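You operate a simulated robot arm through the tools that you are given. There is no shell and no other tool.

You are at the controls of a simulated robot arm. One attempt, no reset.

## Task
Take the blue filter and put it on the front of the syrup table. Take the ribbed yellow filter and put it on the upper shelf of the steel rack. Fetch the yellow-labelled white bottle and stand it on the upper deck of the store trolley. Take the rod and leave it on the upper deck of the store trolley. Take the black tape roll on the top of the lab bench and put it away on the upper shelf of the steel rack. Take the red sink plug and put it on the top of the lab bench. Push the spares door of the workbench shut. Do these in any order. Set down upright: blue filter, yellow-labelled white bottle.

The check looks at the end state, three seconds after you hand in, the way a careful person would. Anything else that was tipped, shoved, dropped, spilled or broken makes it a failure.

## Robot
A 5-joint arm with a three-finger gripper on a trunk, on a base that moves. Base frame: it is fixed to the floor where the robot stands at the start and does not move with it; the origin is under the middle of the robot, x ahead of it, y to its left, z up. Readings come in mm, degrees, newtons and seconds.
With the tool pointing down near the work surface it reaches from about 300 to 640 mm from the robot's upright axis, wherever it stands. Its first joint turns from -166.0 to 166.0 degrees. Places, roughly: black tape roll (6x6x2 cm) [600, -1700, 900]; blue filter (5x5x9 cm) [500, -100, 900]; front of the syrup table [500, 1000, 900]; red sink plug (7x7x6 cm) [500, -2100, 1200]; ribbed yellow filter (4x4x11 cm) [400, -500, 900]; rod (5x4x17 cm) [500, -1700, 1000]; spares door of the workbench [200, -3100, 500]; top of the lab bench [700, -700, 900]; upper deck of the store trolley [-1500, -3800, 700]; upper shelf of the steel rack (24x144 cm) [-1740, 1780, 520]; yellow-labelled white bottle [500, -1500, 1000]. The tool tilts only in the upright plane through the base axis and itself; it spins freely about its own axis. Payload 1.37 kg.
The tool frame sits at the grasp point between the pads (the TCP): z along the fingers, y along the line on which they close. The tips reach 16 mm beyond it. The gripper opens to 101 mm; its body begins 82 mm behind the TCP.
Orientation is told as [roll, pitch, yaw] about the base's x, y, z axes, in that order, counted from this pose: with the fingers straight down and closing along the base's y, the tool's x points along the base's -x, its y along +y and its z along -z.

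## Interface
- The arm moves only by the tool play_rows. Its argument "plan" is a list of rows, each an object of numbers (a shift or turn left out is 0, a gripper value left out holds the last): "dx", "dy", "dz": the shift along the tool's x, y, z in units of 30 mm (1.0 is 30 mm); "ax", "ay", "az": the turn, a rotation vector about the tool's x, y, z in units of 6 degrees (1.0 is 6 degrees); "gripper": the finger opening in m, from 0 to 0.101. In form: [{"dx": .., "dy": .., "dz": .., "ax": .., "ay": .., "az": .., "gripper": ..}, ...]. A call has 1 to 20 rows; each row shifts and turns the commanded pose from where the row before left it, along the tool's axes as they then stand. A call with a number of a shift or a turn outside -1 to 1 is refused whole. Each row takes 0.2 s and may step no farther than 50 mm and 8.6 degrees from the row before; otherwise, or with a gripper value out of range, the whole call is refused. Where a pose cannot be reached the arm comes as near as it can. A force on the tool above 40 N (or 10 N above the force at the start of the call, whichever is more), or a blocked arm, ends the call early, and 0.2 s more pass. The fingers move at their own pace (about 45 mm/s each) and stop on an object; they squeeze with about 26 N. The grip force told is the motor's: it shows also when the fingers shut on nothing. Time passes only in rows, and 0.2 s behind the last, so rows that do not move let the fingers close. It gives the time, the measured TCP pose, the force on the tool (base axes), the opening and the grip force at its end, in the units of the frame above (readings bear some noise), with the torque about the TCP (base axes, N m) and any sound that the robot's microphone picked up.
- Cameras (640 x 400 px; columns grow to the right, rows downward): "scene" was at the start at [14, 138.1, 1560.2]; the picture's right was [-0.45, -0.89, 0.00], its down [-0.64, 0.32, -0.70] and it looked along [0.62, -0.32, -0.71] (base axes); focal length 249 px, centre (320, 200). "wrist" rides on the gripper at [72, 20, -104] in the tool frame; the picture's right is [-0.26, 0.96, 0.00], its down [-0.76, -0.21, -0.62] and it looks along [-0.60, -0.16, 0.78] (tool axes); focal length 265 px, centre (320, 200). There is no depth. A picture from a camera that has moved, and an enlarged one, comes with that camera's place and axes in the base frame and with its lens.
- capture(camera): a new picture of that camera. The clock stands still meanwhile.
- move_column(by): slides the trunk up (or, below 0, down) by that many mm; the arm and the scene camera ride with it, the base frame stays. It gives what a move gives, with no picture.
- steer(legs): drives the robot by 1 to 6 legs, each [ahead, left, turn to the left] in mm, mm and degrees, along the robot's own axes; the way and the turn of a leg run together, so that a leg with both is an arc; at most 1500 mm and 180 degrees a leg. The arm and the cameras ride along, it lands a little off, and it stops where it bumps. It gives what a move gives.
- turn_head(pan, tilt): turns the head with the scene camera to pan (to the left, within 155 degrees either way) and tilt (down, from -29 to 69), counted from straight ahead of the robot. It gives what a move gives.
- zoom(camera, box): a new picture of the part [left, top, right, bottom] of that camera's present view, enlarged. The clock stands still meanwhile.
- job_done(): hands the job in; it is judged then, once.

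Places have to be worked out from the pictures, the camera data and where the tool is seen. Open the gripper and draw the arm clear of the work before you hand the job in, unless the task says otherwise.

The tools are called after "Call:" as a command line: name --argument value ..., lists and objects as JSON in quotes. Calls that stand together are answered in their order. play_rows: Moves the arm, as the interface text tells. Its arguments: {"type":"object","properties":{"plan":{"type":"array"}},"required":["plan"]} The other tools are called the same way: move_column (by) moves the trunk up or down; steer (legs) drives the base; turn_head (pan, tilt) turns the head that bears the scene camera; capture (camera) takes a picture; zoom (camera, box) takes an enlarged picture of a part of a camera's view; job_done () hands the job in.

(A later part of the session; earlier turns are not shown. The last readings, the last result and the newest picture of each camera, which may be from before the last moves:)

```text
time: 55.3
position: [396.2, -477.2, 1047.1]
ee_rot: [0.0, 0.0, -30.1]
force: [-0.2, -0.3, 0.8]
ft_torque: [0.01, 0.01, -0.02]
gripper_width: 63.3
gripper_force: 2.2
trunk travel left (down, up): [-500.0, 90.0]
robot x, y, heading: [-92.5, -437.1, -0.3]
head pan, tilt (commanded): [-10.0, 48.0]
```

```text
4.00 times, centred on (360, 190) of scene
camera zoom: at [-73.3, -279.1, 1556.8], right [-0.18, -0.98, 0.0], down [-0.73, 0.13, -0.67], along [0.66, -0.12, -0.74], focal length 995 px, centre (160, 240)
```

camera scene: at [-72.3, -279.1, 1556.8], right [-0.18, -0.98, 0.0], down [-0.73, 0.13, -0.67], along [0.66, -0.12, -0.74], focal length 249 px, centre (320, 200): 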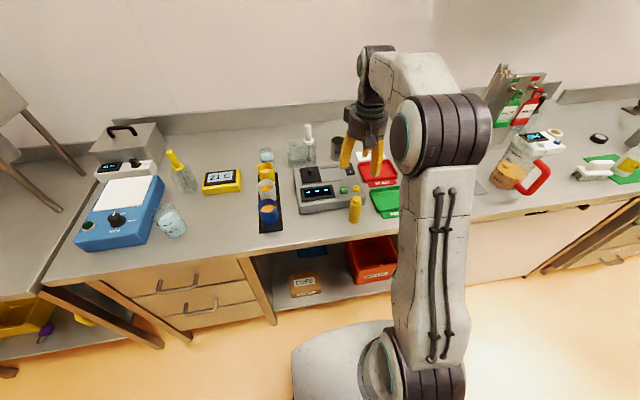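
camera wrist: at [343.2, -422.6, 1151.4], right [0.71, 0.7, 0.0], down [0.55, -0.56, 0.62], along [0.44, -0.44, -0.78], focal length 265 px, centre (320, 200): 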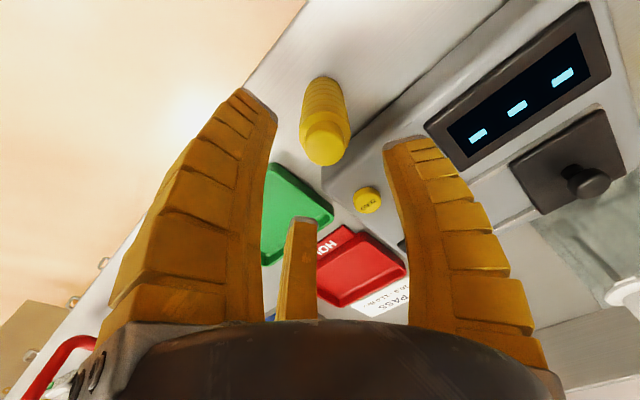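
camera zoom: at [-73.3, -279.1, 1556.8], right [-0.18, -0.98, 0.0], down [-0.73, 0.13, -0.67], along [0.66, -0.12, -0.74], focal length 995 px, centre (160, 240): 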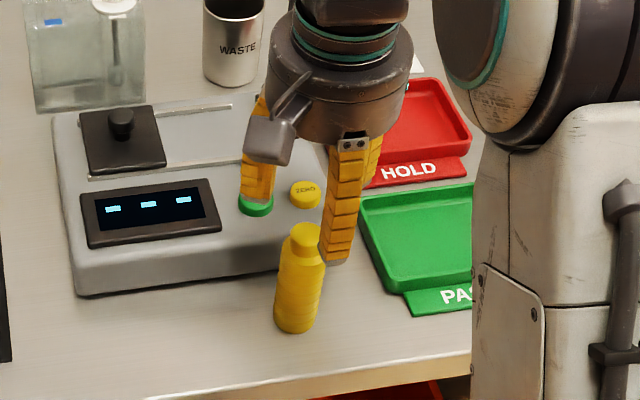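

The filter's axis is at about (400, -474) and lies in the middle of the jaws. Fine shift, descend to z≈955 and close.

Call:
play_rows --plan '[{"dx": -0.05, "dy": 0.11}, {"dz": 0.8}, {"dz": 0.8}, {"dz": 0.8}, {"dz": 0.65}, {}]'

Call:
capture --camera "wrist"

Call:
zoom --camera "scene" --box '[300, 160, 400, 222]'

```text
time: 56.7
position: [401.5, -474.9, 955.2]
ee_rot: [0.1, 0.1, -30.1]
force: [0.0, 0.0, 0.7]
ft_torque: [-0.01, -0.01, 0.01]
gripper_width: 63.4
gripper_force: 2.4
trunk travel left (down, up): [-500.0, 90.0]
robot x, y, heading: [-91.0, -438.3, -0.3]
head pan, tilt (commanded): [-10.0, 48.0]
```

```text
taken
camera wrist: at [349.1, -421.5, 1059.6], right [0.71, 0.7, 0.0], down [0.55, -0.56, 0.62], along [0.44, -0.44, -0.78], focal length 265 px, centre (320, 200)
```

wrist: 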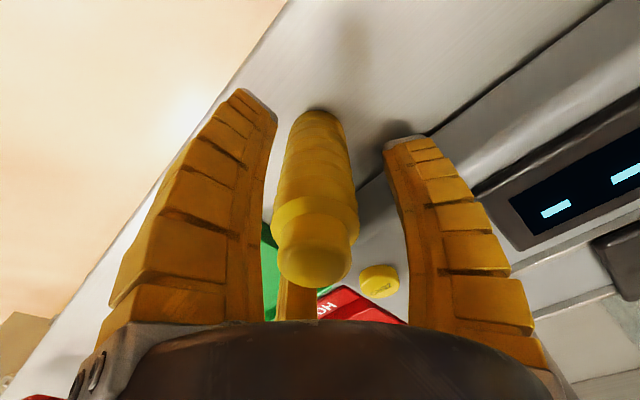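

```text
6.40 times, centred on (350, 191) of scene
camera zoom: at [-73.3, -279.1, 1556.8], right [-0.18, -0.98, 0.0], down [-0.73, 0.13, -0.67], along [0.66, -0.12, -0.74], focal length 1592 px, centre (128, 258)
```

zoom: 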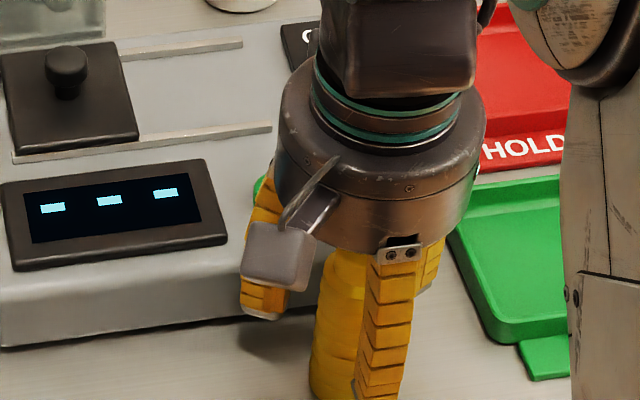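

The filter sits a few mm toward the near-left jaw; I nudge by ~5 mm to centre it, then close.

Call:
play_rows --plan '[{"dx": 0.04, "dy": -0.15}, {}, {"gripper": 0.03}, {}, {}, {}, {}]'

Call:
capture --camera "wrist"

```text
time: 58.3
position: [396.3, -477.9, 956.2]
ee_rot: [0.0, 0.0, -30.2]
force: [-0.4, 0.8, -0.1]
ft_torque: [-0.02, -0.01, -0.01]
gripper_width: 33.6
gripper_force: 4.2
trunk travel left (down, up): [-500.0, 90.0]
robot x, y, heading: [-90.4, -440.5, -0.2]
head pan, tilt (commanded): [-10.0, 48.0]
```

```text
taken
camera wrist: at [344.9, -424.0, 1060.1], right [0.71, 0.7, 0.0], down [0.55, -0.56, 0.62], along [0.44, -0.44, -0.78], focal length 265 px, centre (320, 200)
```

wrist: 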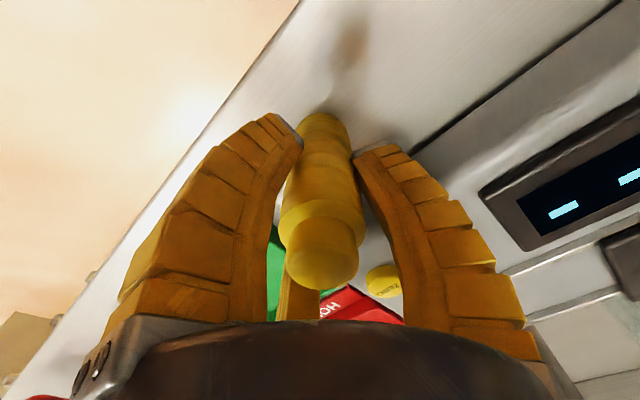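

Fingers stopped at 33.6 mm with only light force since the target was 30 mm. I command a tighter closing.

Call:
play_rows --plan '[{"gripper": 0.015}, {}, {}, {}]'

```text
time: 59.3
position: [397.5, -478.4, 956.2]
ee_rot: [0.1, 0.0, -30.1]
force: [0.5, 0.5, 8.9]
ft_torque: [-0.01, 0.15, 0.03]
gripper_width: 29.5
gripper_force: 26.6
trunk travel left (down, up): [-500.0, 90.0]
robot x, y, heading: [-92.6, -436.9, -0.1]
head pan, tilt (commanded): [-10.0, 48.0]
```

Firm grip (29.5 mm, 26.6 N). Lift clear, back away from the bench and turn left to face the steel rack side.

Call:
play_rows --plan '[{"dz": -0.5}, {"dz": -1.0}, {"dz": -1.0}, {"dz": -1.0}, {"dz": -1.0}, {"dz": -1.0}, {"dz": -1.0}, {}]'

Call:
capture --camera "wrist"

Call:
steer --legs '[[-450, 0, 0], [0, 0, 90]]'

Call:
turn_head --pan 30 --tilt 25

Call:
capture --camera "scene"

```text
time: 61.1
position: [398.3, -478.6, 1148.5]
ee_rot: [0.0, 0.1, -30.1]
force: [0.2, -0.4, 0.3]
ft_torque: [0.01, 0.0, 0.03]
gripper_width: 26.6
gripper_force: 25.8
trunk travel left (down, up): [-500.0, 90.0]
robot x, y, heading: [-96.5, -442.9, -0.2]
head pan, tilt (commanded): [-10.0, 48.0]
```

```text
taken
camera wrist: at [345.4, -425.3, 1253.3], right [0.71, 0.7, 0.0], down [0.55, -0.56, 0.62], along [0.44, -0.44, -0.78], focal length 265 px, centre (320, 200)
```

wrist: 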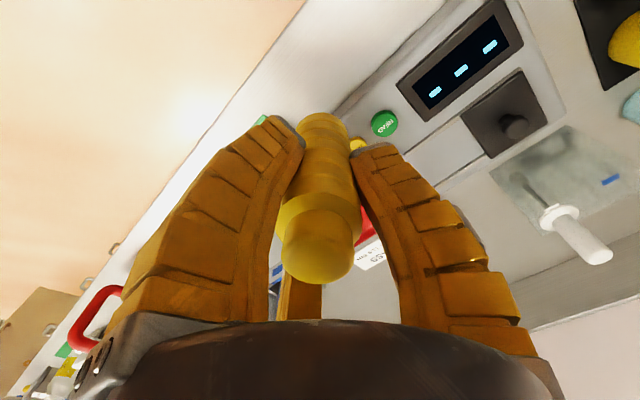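

```text
time: 67.6
position: [-489.0, 48.6, 1149.8]
ee_rot: [0.1, -0.1, 57.8]
force: [0.1, -0.2, -1.4]
ft_torque: [0.0, 0.0, -0.01]
gripper_width: 26.9
gripper_force: 25.5
trunk travel left (down, up): [-500.0, 90.0]
robot x, y, heading: [-543.8, -441.2, 87.9]
head pan, tilt (commanded): [-10.0, 48.0]
```

```text
time: 68.7
position: [-490.2, 48.1, 1148.7]
ee_rot: [0.0, 0.0, 57.8]
force: [-0.4, 0.2, -0.5]
ft_torque: [0.0, 0.01, -0.01]
gripper_width: 27.1
gripper_force: 25.7
trunk travel left (down, up): [-500.0, 90.0]
robot x, y, heading: [-547.5, -440.5, 87.7]
head pan, tilt (commanded): [30.0, 25.0]
```

```text
taken
camera scene: at [-765.6, -413.6, 1591.5], right [0.89, 0.47, 0.0], down [0.2, -0.37, -0.91], along [-0.42, 0.8, -0.42], focal length 249 px, centre (320, 200)
```

scene: 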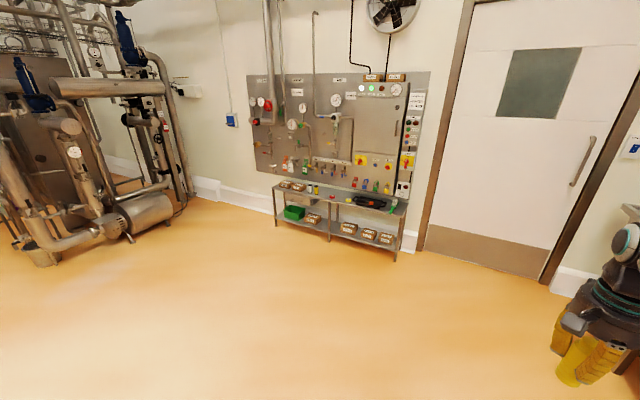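

Heading ~88°. The way to the rack is clear floor; I drive ahead ~1000 and left ~1190 mm, then look at the rack's upper shelf.

Call:
steer --legs '[[0, 0, 2.2], [1000, 0, 0], [0, 1190, 0]]'

Call:
turn_head --pan -15 --tilt 40

Call:
capture --camera "scene"

```text
time: 79.9
position: [-1694.0, 1049.2, 1148.0]
ee_rot: [-0.1, 0.1, 59.9]
force: [0.2, -0.5, -0.7]
ft_torque: [0.01, 0.01, -0.01]
gripper_width: 26.7
gripper_force: 25.9
trunk travel left (down, up): [-500.0, 90.0]
robot x, y, heading: [-1733.3, 557.7, 89.9]
head pan, tilt (commanded): [30.0, 25.0]
```

```text
time: 81.0
position: [-1694.9, 1049.6, 1149.4]
ee_rot: [0.0, 0.0, 59.9]
force: [-0.3, -0.6, -0.4]
ft_torque: [0.02, -0.02, 0.01]
gripper_width: 26.3
gripper_force: 26.4
trunk travel left (down, up): [-500.0, 90.0]
robot x, y, heading: [-1731.8, 557.7, 90.0]
head pan, tilt (commanded): [-15.0, 40.0]
```

```text
taken
camera scene: at [-1884.4, 579.5, 1568.3], right [0.97, -0.26, 0.0], down [-0.17, -0.62, -0.77], along [0.2, 0.74, -0.64], focal length 249 px, centre (320, 200)
```

scene: 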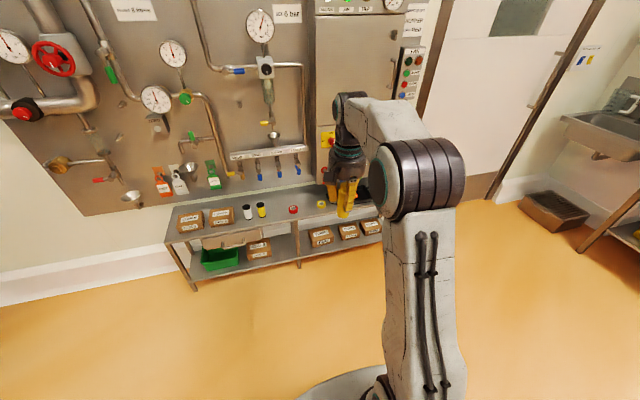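

I zoom on the rack's upper shelf to find free space.

Call:
zoom --camera "scene" --box '[160, 140, 400, 290]'

Call:
capture --camera "wrist"

```text
2.67 times, centred on (280, 215) of scene
camera zoom: at [-1884.4, 579.5, 1568.3], right [0.97, -0.26, 0.0], down [-0.17, -0.62, -0.77], along [0.2, 0.74, -0.64], focal length 663 px, centre (427, 160)
```

zoom: 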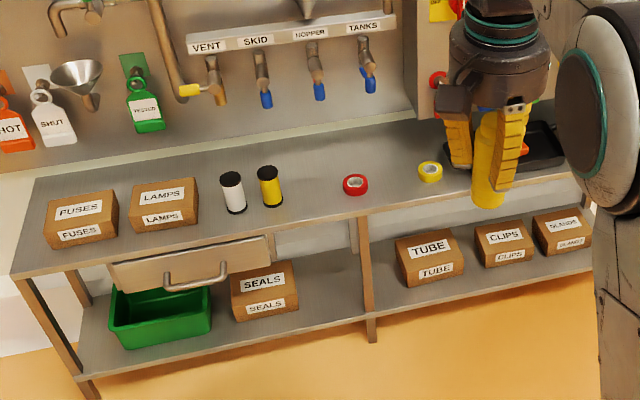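

```text
taken
camera wrist: at [-1748.6, 997.3, 1252.9], right [-0.7, 0.71, 0.0], down [0.56, 0.55, 0.62], along [0.44, 0.44, -0.78], focal length 265 px, centre (320, 200)
```

wrist: 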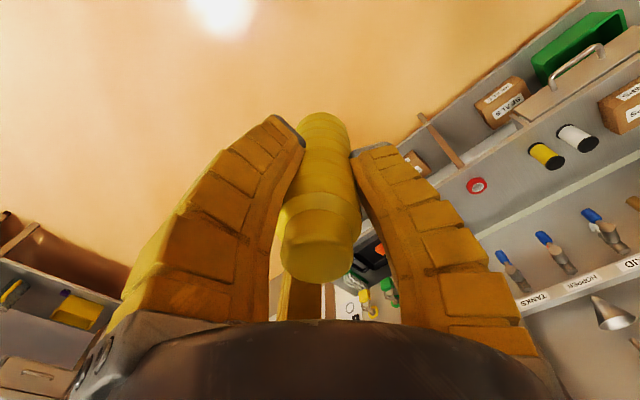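

Free slots on the upper shelf: between the yellow roll (x≈-1942) and red tape (x≈-1750), and between red and yellow tape (x≈-1566). I'll put the filter at about (-1846, 1718). First shift left, lower the trunk, then approach.

Call:
steer --legs '[[0, 150, 0]]'

Call:
move_column --by -380

Call:
steer --legs '[[560, 0, 0]]'

Call:
turn_head --pan -10 --tilt 40

Call:
capture --camera "scene"

Call:
capture --camera "wrist"

```text
time: 82.3
position: [-1843.2, 1049.7, 1149.6]
ee_rot: [-0.1, 0.0, 59.9]
force: [0.0, 0.3, -0.8]
ft_torque: [-0.01, 0.0, 0.01]
gripper_width: 26.2
gripper_force: 26.4
trunk travel left (down, up): [-500.0, 90.0]
robot x, y, heading: [-1882.2, 558.9, 89.9]
head pan, tilt (commanded): [-15.0, 40.0]
```

```text
time: 86.0
position: [-1842.1, 1048.9, 768.6]
ee_rot: [-0.1, -0.1, 59.8]
force: [0.1, 0.1, -0.9]
ft_torque: [0.02, -0.02, -0.02]
gripper_width: 26.2
gripper_force: 26.3
trunk travel left (down, up): [-120.0, 470.0]
robot x, y, heading: [-1879.7, 556.0, 89.9]
head pan, tilt (commanded): [-15.0, 40.0]
```

```text
time: 89.2
position: [-1841.4, 1610.0, 769.2]
ee_rot: [0.0, 0.0, 59.9]
force: [0.4, -0.9, -0.7]
ft_torque: [0.01, 0.0, 0.0]
gripper_width: 26.2
gripper_force: 25.6
trunk travel left (down, up): [-120.0, 470.0]
robot x, y, heading: [-1879.5, 1119.1, 89.7]
head pan, tilt (commanded): [-15.0, 40.0]
```

```text
time: 89.9
position: [-1842.1, 1609.7, 768.3]
ee_rot: [0.0, 0.0, 59.9]
force: [0.5, 0.0, -0.7]
ft_torque: [0.01, 0.03, 0.03]
gripper_width: 26.5
gripper_force: 25.9
trunk travel left (down, up): [-120.0, 470.0]
robot x, y, heading: [-1881.4, 1123.2, 90.0]
head pan, tilt (commanded): [-10.0, 40.0]
```

```text
taken
camera scene: at [-2038.8, 1142.2, 1188.3], right [0.98, -0.18, 0.0], down [-0.11, -0.63, -0.77], along [0.13, 0.75, -0.64], focal length 249 px, centre (320, 200)
```

scene: 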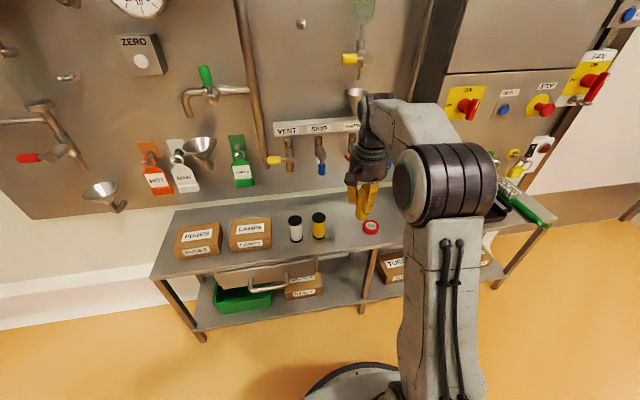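

```text
taken
camera wrist: at [-1896.0, 1558.3, 872.9], right [-0.7, 0.71, 0.0], down [0.56, 0.55, 0.62], along [0.44, 0.44, -0.78], focal length 265 px, centre (320, 200)
```

wrist: 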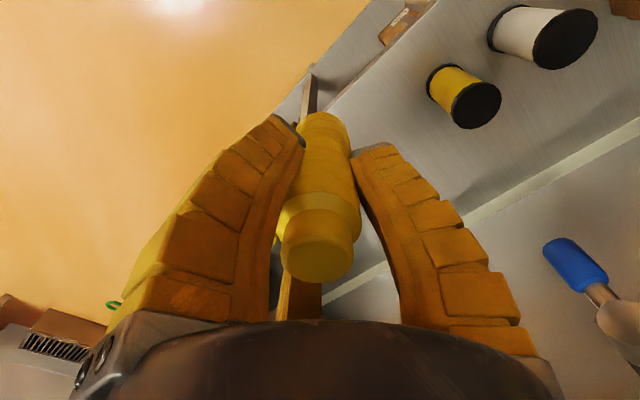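

Zooming in on the shelf area near the gripper to pin down edges and height.

Call:
zoom --camera "scene" --box '[270, 170, 430, 270]'

Call:
zoom --camera "wrist" --box '[280, 0, 640, 225]'

```text
4.00 times, centred on (350, 220) of scene
camera zoom: at [-2038.8, 1142.2, 1188.3], right [0.98, -0.18, 0.0], down [-0.11, -0.63, -0.77], along [0.13, 0.75, -0.64], focal length 995 px, centre (200, 120)
```

zoom: 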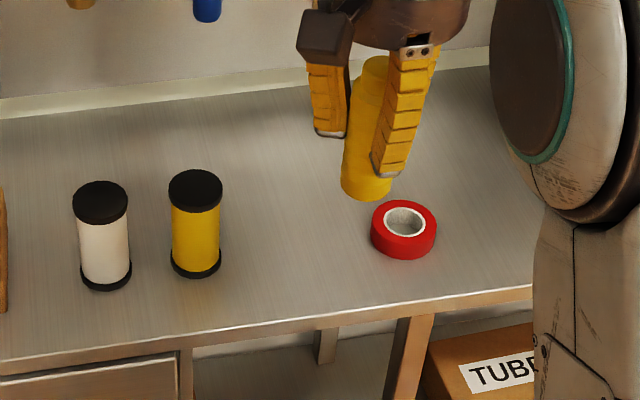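

```text
1.78 times, centred on (460, 112) of wrist
camera zoom: at [-1896.0, 1558.3, 872.9], right [-0.7, 0.71, 0.0], down [0.56, 0.55, 0.62], along [0.44, 0.44, -0.78], focal length 472 px, centre (71, 356)
```

zoom: 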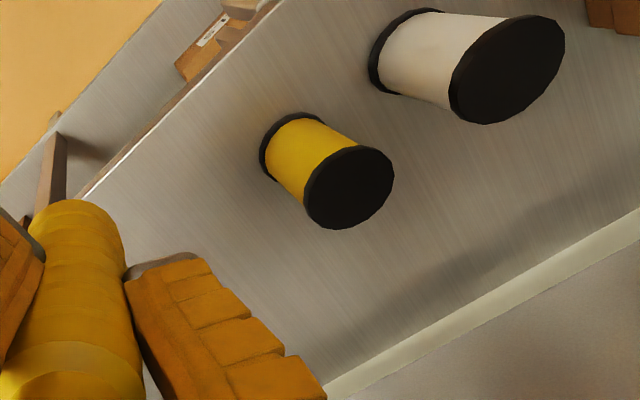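

The shelf surface is at z≈522 (roll tops at 615), front edge y≈1646. I drive 106 mm further so the TCP is over (-1846, 1716), then lower.

Call:
steer --legs '[[106, 4, 0]]'

Call:
play_rows --plan '[{"dz": 1.0}, {"dz": 1.0}, {"dz": 1.0}, {"dz": 1.0}, {"dz": 1.0}, {"dz": 0.3}, {}]'

Call:
zoom --camera "scene" --box '[270, 160, 430, 260]'

Call:
capture --camera "wrist"

```text
time: 91.1
position: [-1847.0, 1715.9, 769.3]
ee_rot: [0.0, 0.0, 59.9]
force: [1.4, -0.3, -0.4]
ft_torque: [0.0, 0.0, -0.01]
gripper_width: 26.3
gripper_force: 26.6
trunk travel left (down, up): [-120.0, 470.0]
robot x, y, heading: [-1881.8, 1226.6, 90.0]
head pan, tilt (commanded): [-10.0, 40.0]
```

```text
time: 92.7
position: [-1844.5, 1714.8, 610.9]
ee_rot: [0.0, -0.1, 59.8]
force: [0.0, -0.5, 0.0]
ft_torque: [-0.01, -0.01, 0.0]
gripper_width: 26.4
gripper_force: 25.5
trunk travel left (down, up): [-120.0, 470.0]
robot x, y, heading: [-1883.5, 1227.9, 89.8]
head pan, tilt (commanded): [-10.0, 40.0]
```

```text
4.00 times, centred on (350, 210) of scene
camera zoom: at [-2042.8, 1248.6, 1188.3], right [0.98, -0.17, 0.0], down [-0.11, -0.63, -0.77], along [0.13, 0.75, -0.64], focal length 995 px, centre (200, 160)
```

zoom: 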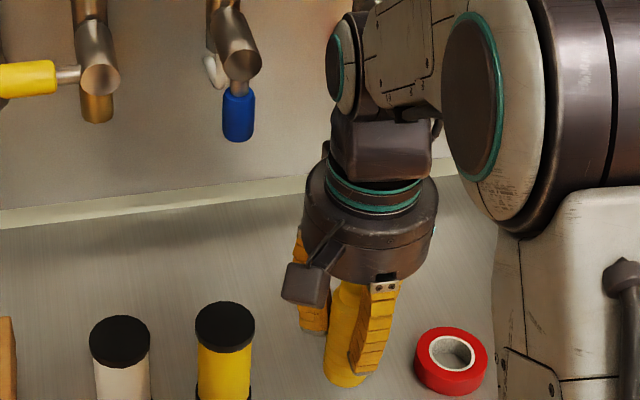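

```text
taken
camera wrist: at [-1899.5, 1663.6, 714.8], right [-0.7, 0.71, 0.0], down [0.56, 0.55, 0.62], along [0.44, 0.44, -0.78], focal length 265 px, centre (320, 200)
```

wrist: 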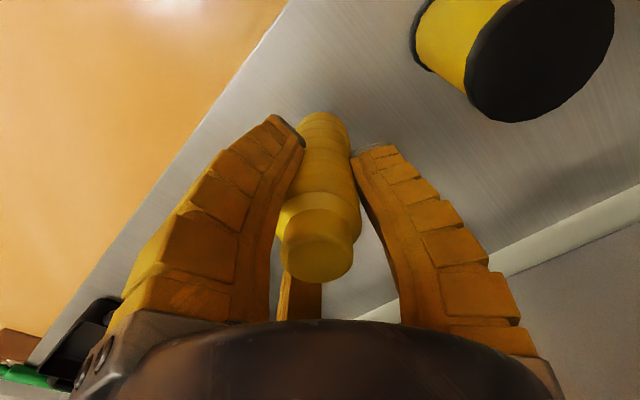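

About 30 mm above the shelf with clear neighbours. Lowering in small steps until contact.

Call:
play_rows --plan '[{"dz": 0.3}, {"dz": 0.3}, {}]'

Call:
play_rows --plan '[{"dz": 0.12}, {}]'

Call:
play_rows --plan '[{"dz": 0.12}, {}]'

Call:
play_rows --plan '[{"dz": 0.12}, {}]'

```text
time: 93.5
position: [-1846.3, 1713.7, 591.4]
ee_rot: [0.0, -0.1, 59.8]
force: [-0.6, 0.4, -0.5]
ft_torque: [-0.03, 0.0, -0.01]
gripper_width: 26.4
gripper_force: 26.3
trunk travel left (down, up): [-120.0, 470.0]
robot x, y, heading: [-1886.6, 1225.8, 89.7]
head pan, tilt (commanded): [-10.0, 40.0]
```

```text
time: 94.1
position: [-1847.7, 1715.8, 587.6]
ee_rot: [0.0, 0.0, 60.0]
force: [1.1, -0.3, -0.5]
ft_torque: [-0.02, 0.03, 0.03]
gripper_width: 26.1
gripper_force: 25.9
trunk travel left (down, up): [-120.0, 470.0]
robot x, y, heading: [-1882.8, 1224.5, 90.0]
head pan, tilt (commanded): [-10.0, 40.0]
```

```text
time: 94.7
position: [-1846.4, 1717.0, 582.8]
ee_rot: [0.0, 0.0, 59.9]
force: [-0.6, 0.8, 0.1]
ft_torque: [-0.01, -0.05, -0.01]
gripper_width: 26.1
gripper_force: 26.0
trunk travel left (down, up): [-120.0, 470.0]
robot x, y, heading: [-1885.3, 1228.6, 89.7]
head pan, tilt (commanded): [-10.0, 40.0]
```

```text
time: 95.3
position: [-1846.6, 1715.6, 580.7]
ee_rot: [-0.1, -0.1, 59.9]
force: [-0.3, 0.1, -0.9]
ft_torque: [0.01, -0.05, -0.02]
gripper_width: 26.3
gripper_force: 25.9
trunk travel left (down, up): [-120.0, 470.0]
robot x, y, heading: [-1886.4, 1222.0, 90.0]
head pan, tilt (commanded): [-10.0, 40.0]
```

Call:
play_rows --plan '[{"dz": 0.12}, {}]'

Call:
play_rows --plan '[{"dz": 0.12}, {}]'

Call:
play_rows --plan '[{"dz": 0.12}, {}]'

```text
time: 95.9
position: [-1846.3, 1715.5, 577.6]
ee_rot: [0.0, 0.0, 59.9]
force: [-0.9, 0.6, 2.8]
ft_torque: [0.0, 0.03, -0.02]
gripper_width: 26.9
gripper_force: 25.5
trunk travel left (down, up): [-120.0, 470.0]
robot x, y, heading: [-1881.8, 1226.0, 89.8]
head pan, tilt (commanded): [-10.0, 40.0]
```

```text
time: 96.5
position: [-1846.5, 1717.6, 574.6]
ee_rot: [0.1, -0.3, 60.0]
force: [-0.4, 4.7, 16.4]
ft_torque: [0.07, 0.04, 0.0]
gripper_width: 31.3
gripper_force: 26.0
trunk travel left (down, up): [-120.0, 470.0]
robot x, y, heading: [-1883.5, 1221.6, 90.0]
head pan, tilt (commanded): [-10.0, 40.0]
```

```text
time: 97.1
position: [-1847.5, 1716.5, 570.9]
ee_rot: [0.1, -0.2, 60.0]
force: [0.0, 6.4, 19.1]
ft_torque: [0.21, -0.01, -0.01]
gripper_width: 31.9
gripper_force: 25.6
trunk travel left (down, up): [-120.0, 470.0]
robot x, y, heading: [-1881.8, 1222.2, 89.8]
head pan, tilt (commanded): [-10.0, 40.0]
```

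Contact made (19 N). I open to ~48 mm and check that it stands.

Call:
play_rows --plan '[{"gripper": 0.036}, {"gripper": 0.042}, {"gripper": 0.05}, {}, {}]'

Call:
capture --camera "wrist"

Call:
zoom --camera "scene" --box '[300, 190, 420, 265]'

```text
time: 98.3
position: [-1846.4, 1716.2, 571.0]
ee_rot: [-0.1, 0.0, 59.9]
force: [-0.1, 0.2, 0.2]
ft_torque: [-0.01, 0.0, 0.03]
gripper_width: 54.0
gripper_force: 2.9
trunk travel left (down, up): [-120.0, 470.0]
robot x, y, heading: [-1880.6, 1227.4, 89.9]
head pan, tilt (commanded): [-10.0, 40.0]
```

```text
taken
camera wrist: at [-1900.1, 1664.4, 674.1], right [-0.7, 0.71, 0.0], down [0.56, 0.55, 0.62], along [0.44, 0.44, -0.78], focal length 265 px, centre (320, 200)
```

wrist: 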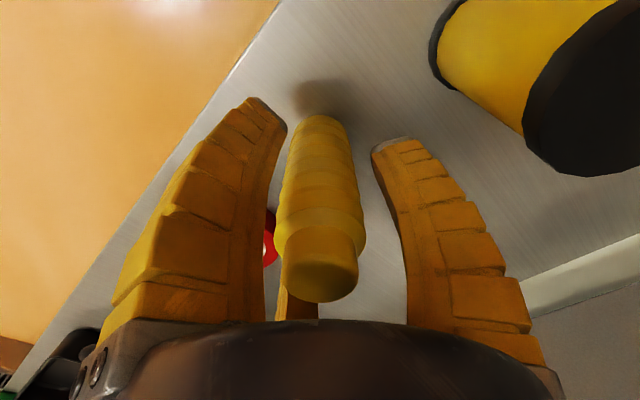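

```text
5.33 times, centred on (360, 228) of scene
camera zoom: at [-2042.8, 1248.5, 1188.3], right [0.98, -0.17, 0.0], down [-0.11, -0.63, -0.77], along [0.13, 0.75, -0.64], focal length 1326 px, centre (107, 53)
```

zoom: 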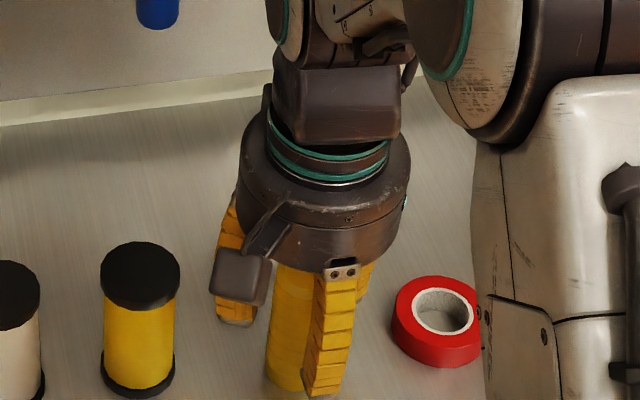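

The filter stands free between the jaws. I rise straight up and verify.

Call:
play_rows --plan '[{"dz": -0.4}, {"dz": -0.6}, {"dz": -1.0}, {"dz": -1.0}, {"dz": -1.0}, {"dz": -1.0}, {"dz": -1.0}, {"dz": -0.7}, {}]'

Call:
zoom --camera "scene" --box '[270, 170, 430, 270]'

Call:
steer --legs '[[-500, 0, 0]]'

Call:
capture --camera "scene"

```text
time: 100.3
position: [-1846.0, 1717.9, 770.2]
ee_rot: [0.0, 0.0, 59.9]
force: [1.0, -0.5, -0.5]
ft_torque: [-0.03, 0.03, 0.0]
gripper_width: 53.7
gripper_force: 2.6
trunk travel left (down, up): [-120.0, 470.0]
robot x, y, heading: [-1881.0, 1227.9, 89.9]
head pan, tilt (commanded): [-10.0, 40.0]
```

```text
4.00 times, centred on (350, 220) of scene
camera zoom: at [-2042.8, 1248.5, 1188.3], right [0.98, -0.17, 0.0], down [-0.11, -0.63, -0.77], along [0.13, 0.75, -0.64], focal length 995 px, centre (200, 120)
```

zoom: 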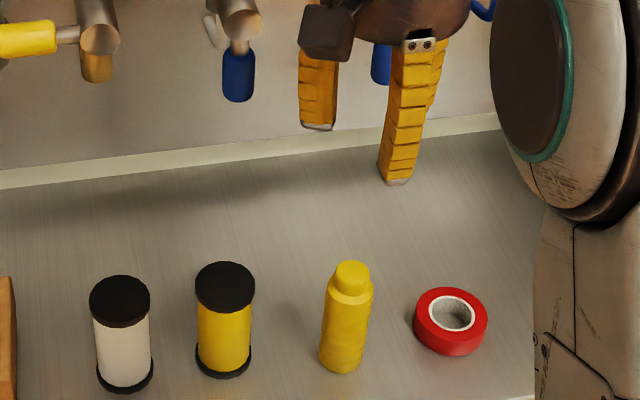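

```text
time: 103.2
position: [-1846.0, 1215.3, 771.1]
ee_rot: [0.1, 0.0, 60.0]
force: [0.4, 0.9, 0.0]
ft_torque: [0.01, -0.03, 0.03]
gripper_width: 53.7
gripper_force: 2.7
trunk travel left (down, up): [-120.0, 470.0]
robot x, y, heading: [-1886.7, 722.9, 90.1]
head pan, tilt (commanded): [-10.0, 40.0]
```

```text
taken
camera scene: at [-2043.3, 745.7, 1188.3], right [0.98, -0.17, 0.0], down [-0.11, -0.63, -0.77], along [0.13, 0.75, -0.64], focal length 249 px, centre (320, 200)
```

scene: 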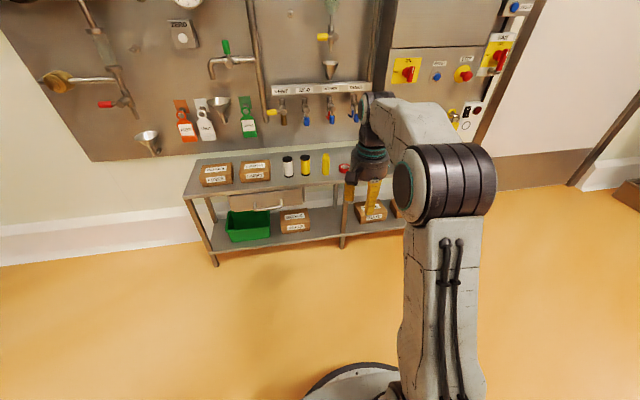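

The yellow filter is upright on the rack. Now raise the trunk, turn back, and drive to the lab bench near y≈-1700.

Call:
move_column --by 380

Call:
steer --legs '[[0, 0, -90], [1450, 0, 0], [0, -1200, 0], [0, -1150, 0]]'

Call:
turn_head --pan 5 --tilt 42

Call:
capture --camera "scene"

```text
time: 106.9
position: [-1844.6, 1215.5, 1151.0]
ee_rot: [0.0, -0.1, 60.0]
force: [0.1, 0.4, 0.5]
ft_torque: [0.03, 0.01, -0.01]
gripper_width: 53.7
gripper_force: 2.8
trunk travel left (down, up): [-500.0, 90.0]
robot x, y, heading: [-1882.6, 722.4, 89.7]
head pan, tilt (commanded): [-10.0, 40.0]
```

```text
time: 129.2
position: [198.1, -1589.0, 1151.0]
ee_rot: [0.0, 0.0, -26.9]
force: [0.2, 0.7, -0.5]
ft_torque: [0.01, 0.0, -0.02]
gripper_width: 53.9
gripper_force: 2.8
trunk travel left (down, up): [-500.0, 90.0]
robot x, y, heading: [-297.1, -1576.6, 3.0]
head pan, tilt (commanded): [-10.0, 40.0]
```

```text
time: 129.9
position: [198.2, -1588.0, 1151.1]
ee_rot: [0.0, 0.0, -26.9]
force: [-0.8, -0.7, -0.6]
ft_torque: [0.01, -0.01, -0.02]
gripper_width: 54.2
gripper_force: 2.7
trunk travel left (down, up): [-500.0, 90.0]
robot x, y, heading: [-293.1, -1578.5, 2.9]
head pan, tilt (commanded): [5.0, 42.0]
```

```text
taken
camera scene: at [-280.2, -1393.8, 1565.3], right [0.14, -0.99, 0.0], down [-0.66, -0.09, -0.74], along [0.74, 0.1, -0.67], focal length 249 px, centre (320, 200)
```

scene: 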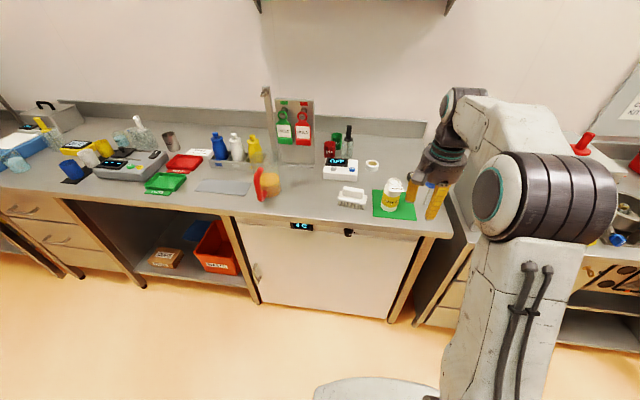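

The yellow-labelled bottle is on the green mat (~(440,-1580)); the tape and rod are hidden behind the arm. I shift right and look again.

Call:
steer --legs '[[0, -380, -3]]'

Call:
turn_head --pan 8 --tilt 42

Call:
capture --camera "scene"

Call:
capture --camera "wrist"

```text
time: 132.3
position: [207.8, -1992.5, 1150.5]
ee_rot: [0.1, 0.1, -29.8]
force: [0.1, -0.2, 0.1]
ft_torque: [0.0, -0.02, 0.0]
gripper_width: 53.8
gripper_force: 3.3
trunk travel left (down, up): [-500.0, 90.0]
robot x, y, heading: [-285.5, -1955.9, -0.0]
head pan, tilt (commanded): [5.0, 42.0]
```

```text
time: 132.9
position: [207.9, -1990.3, 1149.9]
ee_rot: [-0.1, 0.0, -29.9]
force: [0.4, -0.3, 0.2]
ft_torque: [0.01, -0.01, -0.01]
gripper_width: 53.7
gripper_force: 2.9
trunk travel left (down, up): [-500.0, 90.0]
robot x, y, heading: [-285.7, -1954.7, 0.2]
head pan, tilt (commanded): [8.0, 42.0]
```

```text
taken
camera scene: at [-260.3, -1767.4, 1565.3], right [0.14, -0.99, 0.0], down [-0.66, -0.09, -0.74], along [0.74, 0.1, -0.67], focal length 249 px, centre (320, 200)
```

scene: 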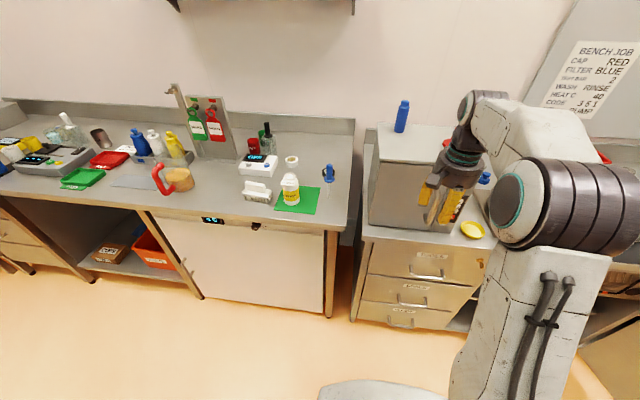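

```text
taken
camera wrist: at [154.7, -1937.9, 1254.8], right [0.71, 0.7, 0.0], down [0.55, -0.56, 0.62], along [0.44, -0.44, -0.78], focal length 265 px, centre (320, 200)
```

wrist: 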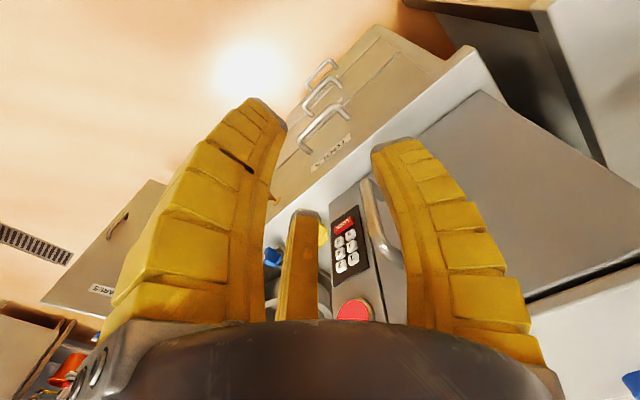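

Call:
zoom --camera "scene" --box '[190, 120, 370, 232]'

Call:
zoom --camera "scene" --box '[360, 80, 640, 255]'

```text
3.56 times, centred on (280, 176) of scene
camera zoom: at [-260.3, -1767.4, 1565.3], right [0.14, -0.99, 0.0], down [-0.66, -0.09, -0.74], along [0.74, 0.1, -0.67], focal length 884 px, centre (462, 285)
```

zoom: 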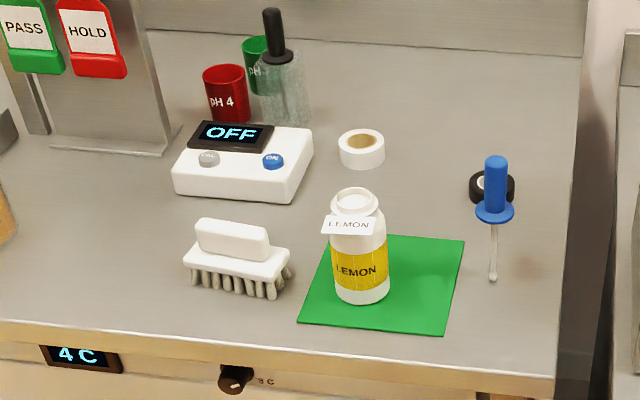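

```text
2.29 times, centred on (500, 168) of scene
camera zoom: at [-260.3, -1767.4, 1565.3], right [0.14, -0.99, 0.0], down [-0.66, -0.09, -0.74], along [0.74, 0.1, -0.67], focal length 568 px, centre (-91, 274)
```

zoom: 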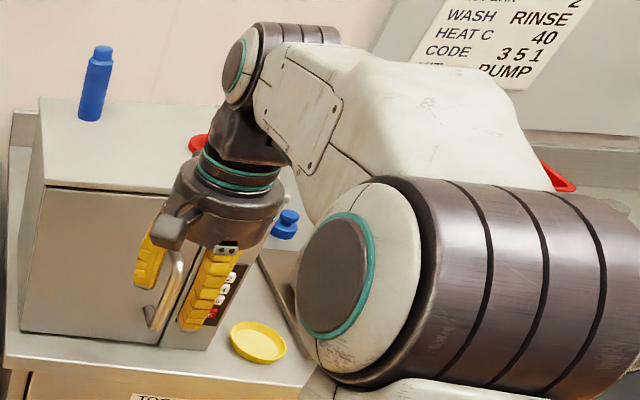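

The "rod" is the blue-handled thin-shafted item standing upright at about (490,-1700), with the black tape behind it; the LEMON bottle has the yellow label. I'll move in closer for a detailed look at the rod with the wrist camera.

Call:
steer --legs '[[0, 290, 0], [130, 0, 0]]'

Call:
capture --camera "wrist"

Call:
turn_head --pan -10 --tilt 45

Call:
capture --camera "scene"

```text
time: 135.8
position: [339.4, -1700.8, 1149.5]
ee_rot: [0.0, 0.1, -30.1]
force: [-0.2, 0.8, -0.3]
ft_torque: [-0.01, 0.02, 0.05]
gripper_width: 53.8
gripper_force: 2.6
trunk travel left (down, up): [-500.0, 90.0]
robot x, y, heading: [-154.4, -1665.1, -0.2]
head pan, tilt (commanded): [8.0, 42.0]
```

```text
taken
camera wrist: at [286.2, -1647.8, 1254.3], right [0.71, 0.7, 0.0], down [0.55, -0.56, 0.62], along [0.43, -0.44, -0.78], focal length 265 px, centre (320, 200)
```

wrist: 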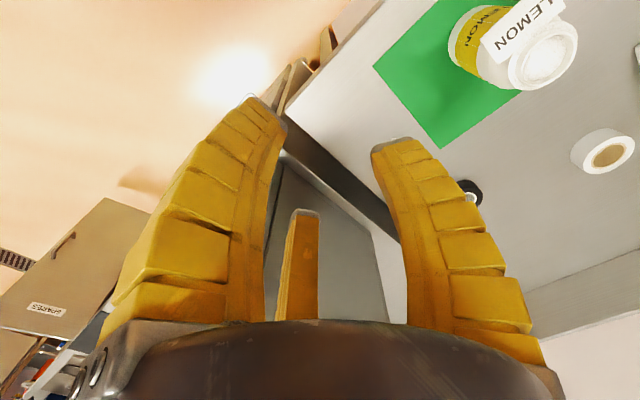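

```text
time: 136.6
position: [337.4, -1701.9, 1150.5]
ee_rot: [0.0, -0.1, -30.1]
force: [-0.9, 0.6, 0.3]
ft_torque: [-0.01, 0.0, -0.01]
gripper_width: 53.9
gripper_force: 2.2
trunk travel left (down, up): [-500.0, 90.0]
robot x, y, heading: [-153.9, -1663.7, 0.1]
head pan, tilt (commanded): [-10.0, 45.0]
```

```text
taken
camera scene: at [-132.0, -1501.2, 1561.0], right [-0.18, -0.98, 0.0], down [-0.7, 0.12, -0.71], along [0.7, -0.12, -0.71], focal length 249 px, centre (320, 200)
```

scene: 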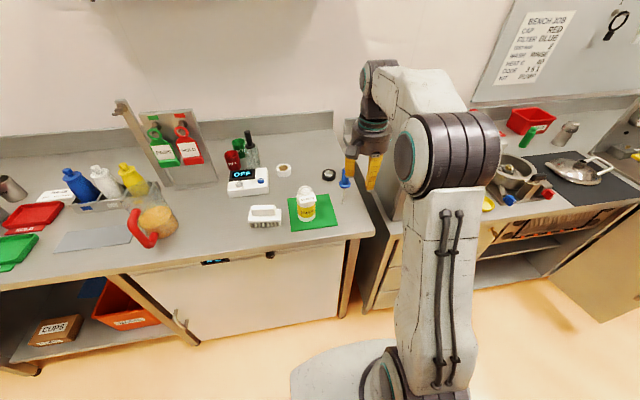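

Call:
zoom --camera "scene" --box '[280, 145, 380, 215]'

```text
5.71 times, centred on (330, 180) of scene
camera zoom: at [-132.0, -1501.2, 1561.0], right [-0.18, -0.98, 0.0], down [-0.7, 0.12, -0.71], along [0.7, -0.12, -0.71], focal length 1421 px, centre (263, 314)
```

zoom: 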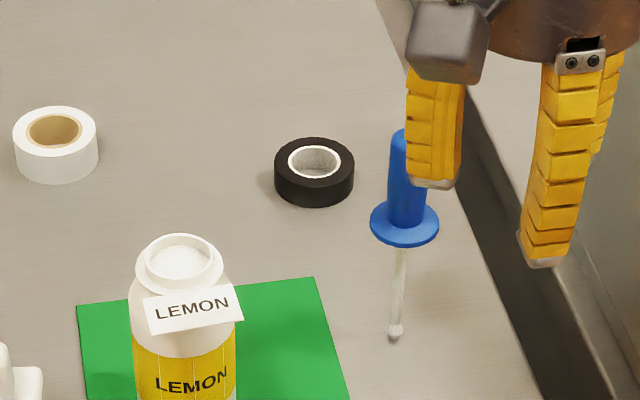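

The rod appears to stand on its thin shaft (handle z≈995–1066, flange at 995). I rotate the tool back to yaw 0 so the wrist camera can see it between the jaws.

Call:
play_rows --plan '[{"az": -1.0, "gripper": 0.08}, {"az": -1.0}, {"az": -1.0}, {"az": -1.0}, {"az": -1.0}, {}]'

Call:
capture --camera "wrist"

```text
time: 138.0
position: [339.1, -1701.8, 1149.1]
ee_rot: [-0.1, 0.1, 0.0]
force: [0.5, 0.6, -0.5]
ft_torque: [-0.01, 0.01, -0.02]
gripper_width: 82.2
gripper_force: 2.0
trunk travel left (down, up): [-500.0, 90.0]
robot x, y, heading: [-154.6, -1663.3, 0.0]
head pan, tilt (commanded): [-10.0, 45.0]
```

```text
taken
camera wrist: at [265.9, -1681.5, 1254.6], right [0.27, 0.96, 0.0], down [0.76, -0.21, 0.62], along [0.6, -0.16, -0.78], focal length 265 px, centre (320, 200)
```

wrist: 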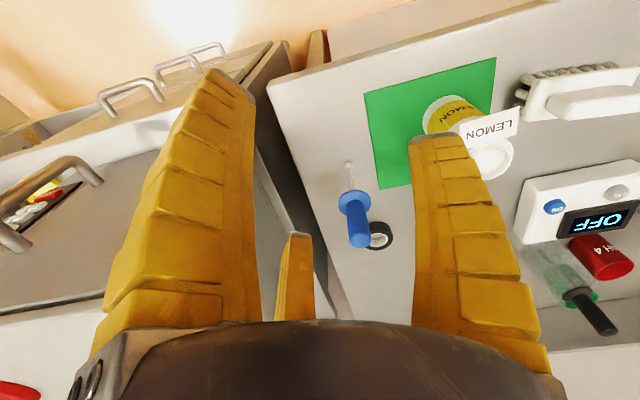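

Call:
zoom --camera "wrist" --box '[290, 140, 430, 260]'

```text
3.33 times, centred on (360, 200) of wrist
camera zoom: at [265.9, -1681.5, 1254.6], right [0.27, 0.96, 0.0], down [0.76, -0.21, 0.62], along [0.6, -0.16, -0.78], focal length 885 px, centre (187, 200)
```

zoom: 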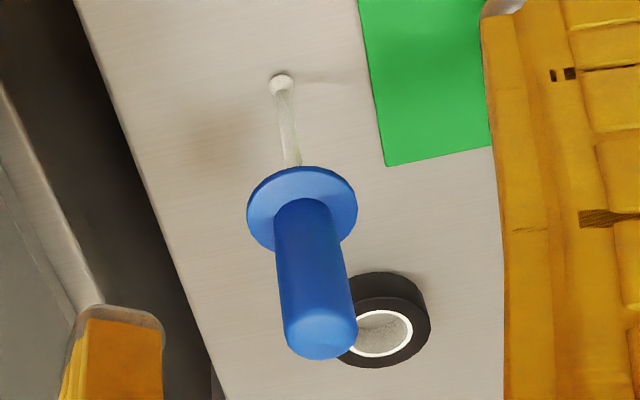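

The rod's axis is at about (481, -1694), top ≈1060. I drive 140 mm ahead so the gripper is above it and re-check from overhead.

Call:
steer --legs '[[140, 8, 0]]'

Call:
play_rows --plan '[{"gripper": 0.055}, {}, {}]'

Call:
capture --camera "wrist"

Call:
capture --camera "scene"

```text
time: 139.4
position: [479.5, -1694.6, 1150.6]
ee_rot: [0.0, 0.1, -0.1]
force: [-0.3, -0.1, 0.7]
ft_torque: [-0.02, 0.04, -0.01]
gripper_width: 81.8
gripper_force: 2.0
trunk travel left (down, up): [-500.0, 90.0]
robot x, y, heading: [-11.2, -1652.5, -0.3]
head pan, tilt (commanded): [-10.0, 45.0]
```

```text
time: 140.2
position: [478.3, -1694.2, 1149.9]
ee_rot: [0.0, 0.0, -0.1]
force: [-0.3, -0.5, 0.2]
ft_torque: [-0.04, 0.0, 0.02]
gripper_width: 58.7
gripper_force: 3.1
trunk travel left (down, up): [-500.0, 90.0]
robot x, y, heading: [-17.3, -1649.5, -0.0]
head pan, tilt (commanded): [-10.0, 45.0]
```

```text
taken
camera wrist: at [405.5, -1673.5, 1254.6], right [0.27, 0.96, 0.0], down [0.76, -0.21, 0.62], along [0.6, -0.17, -0.78], focal length 265 px, centre (320, 200)
```

wrist: 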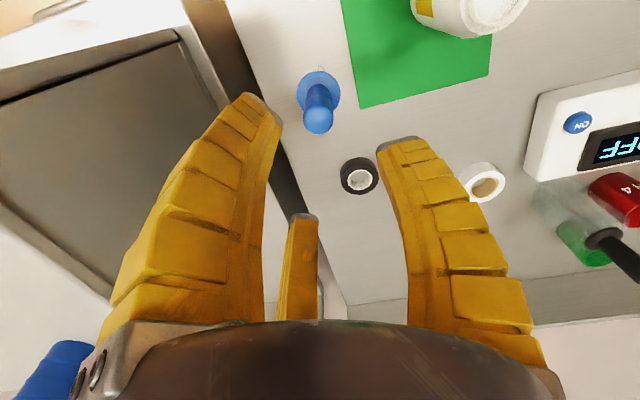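

```text
taken
camera scene: at [7.5, -1493.6, 1561.0], right [-0.18, -0.98, 0.0], down [-0.7, 0.12, -0.71], along [0.7, -0.12, -0.71], focal length 249 px, centre (320, 200)
```

scene: 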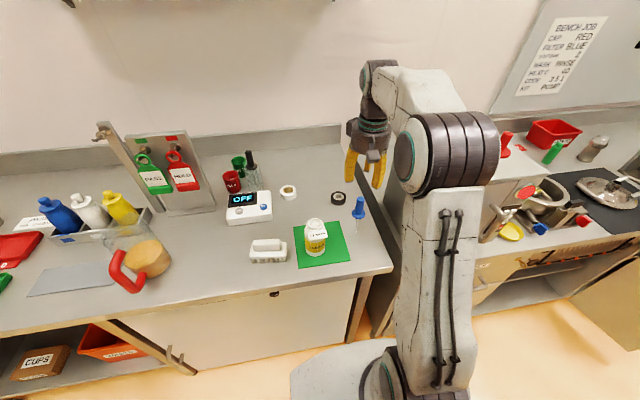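

Call:
zoom --camera "wrist" --box '[260, 50, 420, 150]'

Call:
zoom --camera "scene" --box '[310, 170, 410, 232]'

```text
4.00 times, centred on (340, 100) of wrist
camera zoom: at [405.5, -1673.5, 1254.6], right [0.27, 0.96, 0.0], down [0.76, -0.21, 0.62], along [0.6, -0.17, -0.78], focal length 1062 px, centre (240, 600)
```

zoom: 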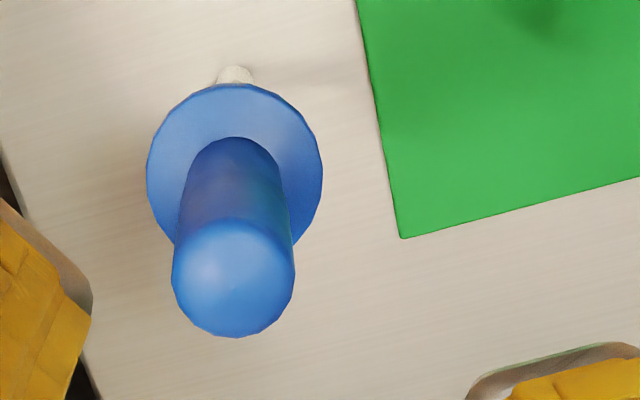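

```text
6.40 times, centred on (360, 201) of scene
camera zoom: at [7.5, -1493.6, 1561.0], right [-0.18, -0.98, 0.0], down [-0.7, 0.12, -0.71], along [0.7, -0.12, -0.71], focal length 1592 px, centre (64, 194)
```

zoom: 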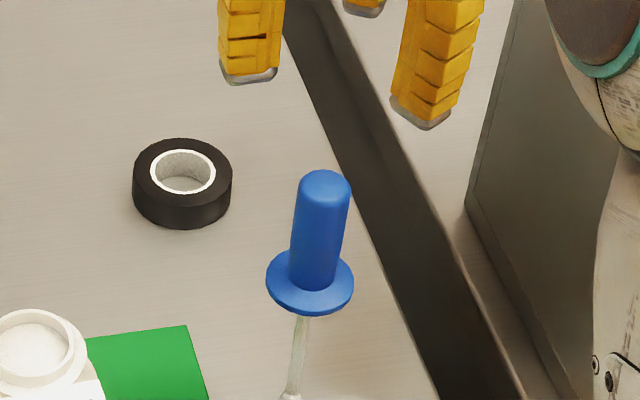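

The rod's axis is (479, -1695.5), nearly under the TCP. Descend to z≈1036 around the blue handle, then close.

Call:
play_rows --plan '[{"dx": -0.02, "dy": -0.05}, {"dz": 0.8}, {"dz": 0.8}, {"dz": 0.8}, {"dz": 0.8}, {"dz": 0.6}, {}]'

Call:
capture --camera "wrist"

Call:
zoom --camera "scene" --box '[310, 160, 410, 222]'

```text
time: 141.8
position: [476.9, -1694.5, 1033.8]
ee_rot: [-0.1, 0.0, 0.0]
force: [-0.5, -0.2, -0.3]
ft_torque: [0.0, 0.0, 0.02]
gripper_width: 58.6
gripper_force: 2.8
trunk travel left (down, up): [-500.0, 90.0]
robot x, y, heading: [-14.8, -1653.1, -0.0]
head pan, tilt (commanded): [-10.0, 45.0]
```

```text
taken
camera wrist: at [404.8, -1674.4, 1138.7], right [0.27, 0.96, 0.0], down [0.76, -0.21, 0.62], along [0.6, -0.17, -0.78], focal length 265 px, centre (320, 200)
```

wrist: 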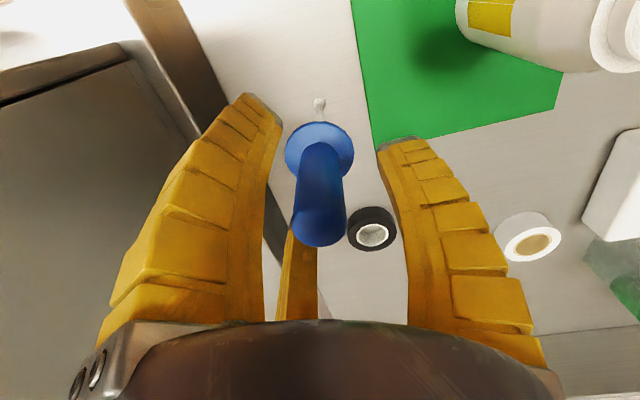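

```text
6.40 times, centred on (360, 191) of scene
camera zoom: at [7.5, -1493.6, 1561.0], right [-0.18, -0.98, 0.0], down [-0.7, 0.12, -0.71], along [0.7, -0.12, -0.71], focal length 1592 px, centre (64, 258)
```

zoom: 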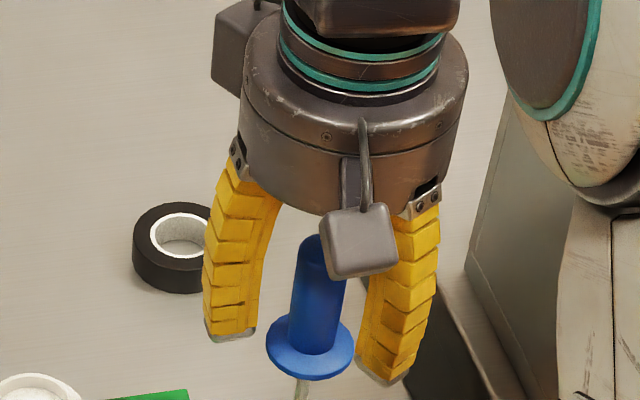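

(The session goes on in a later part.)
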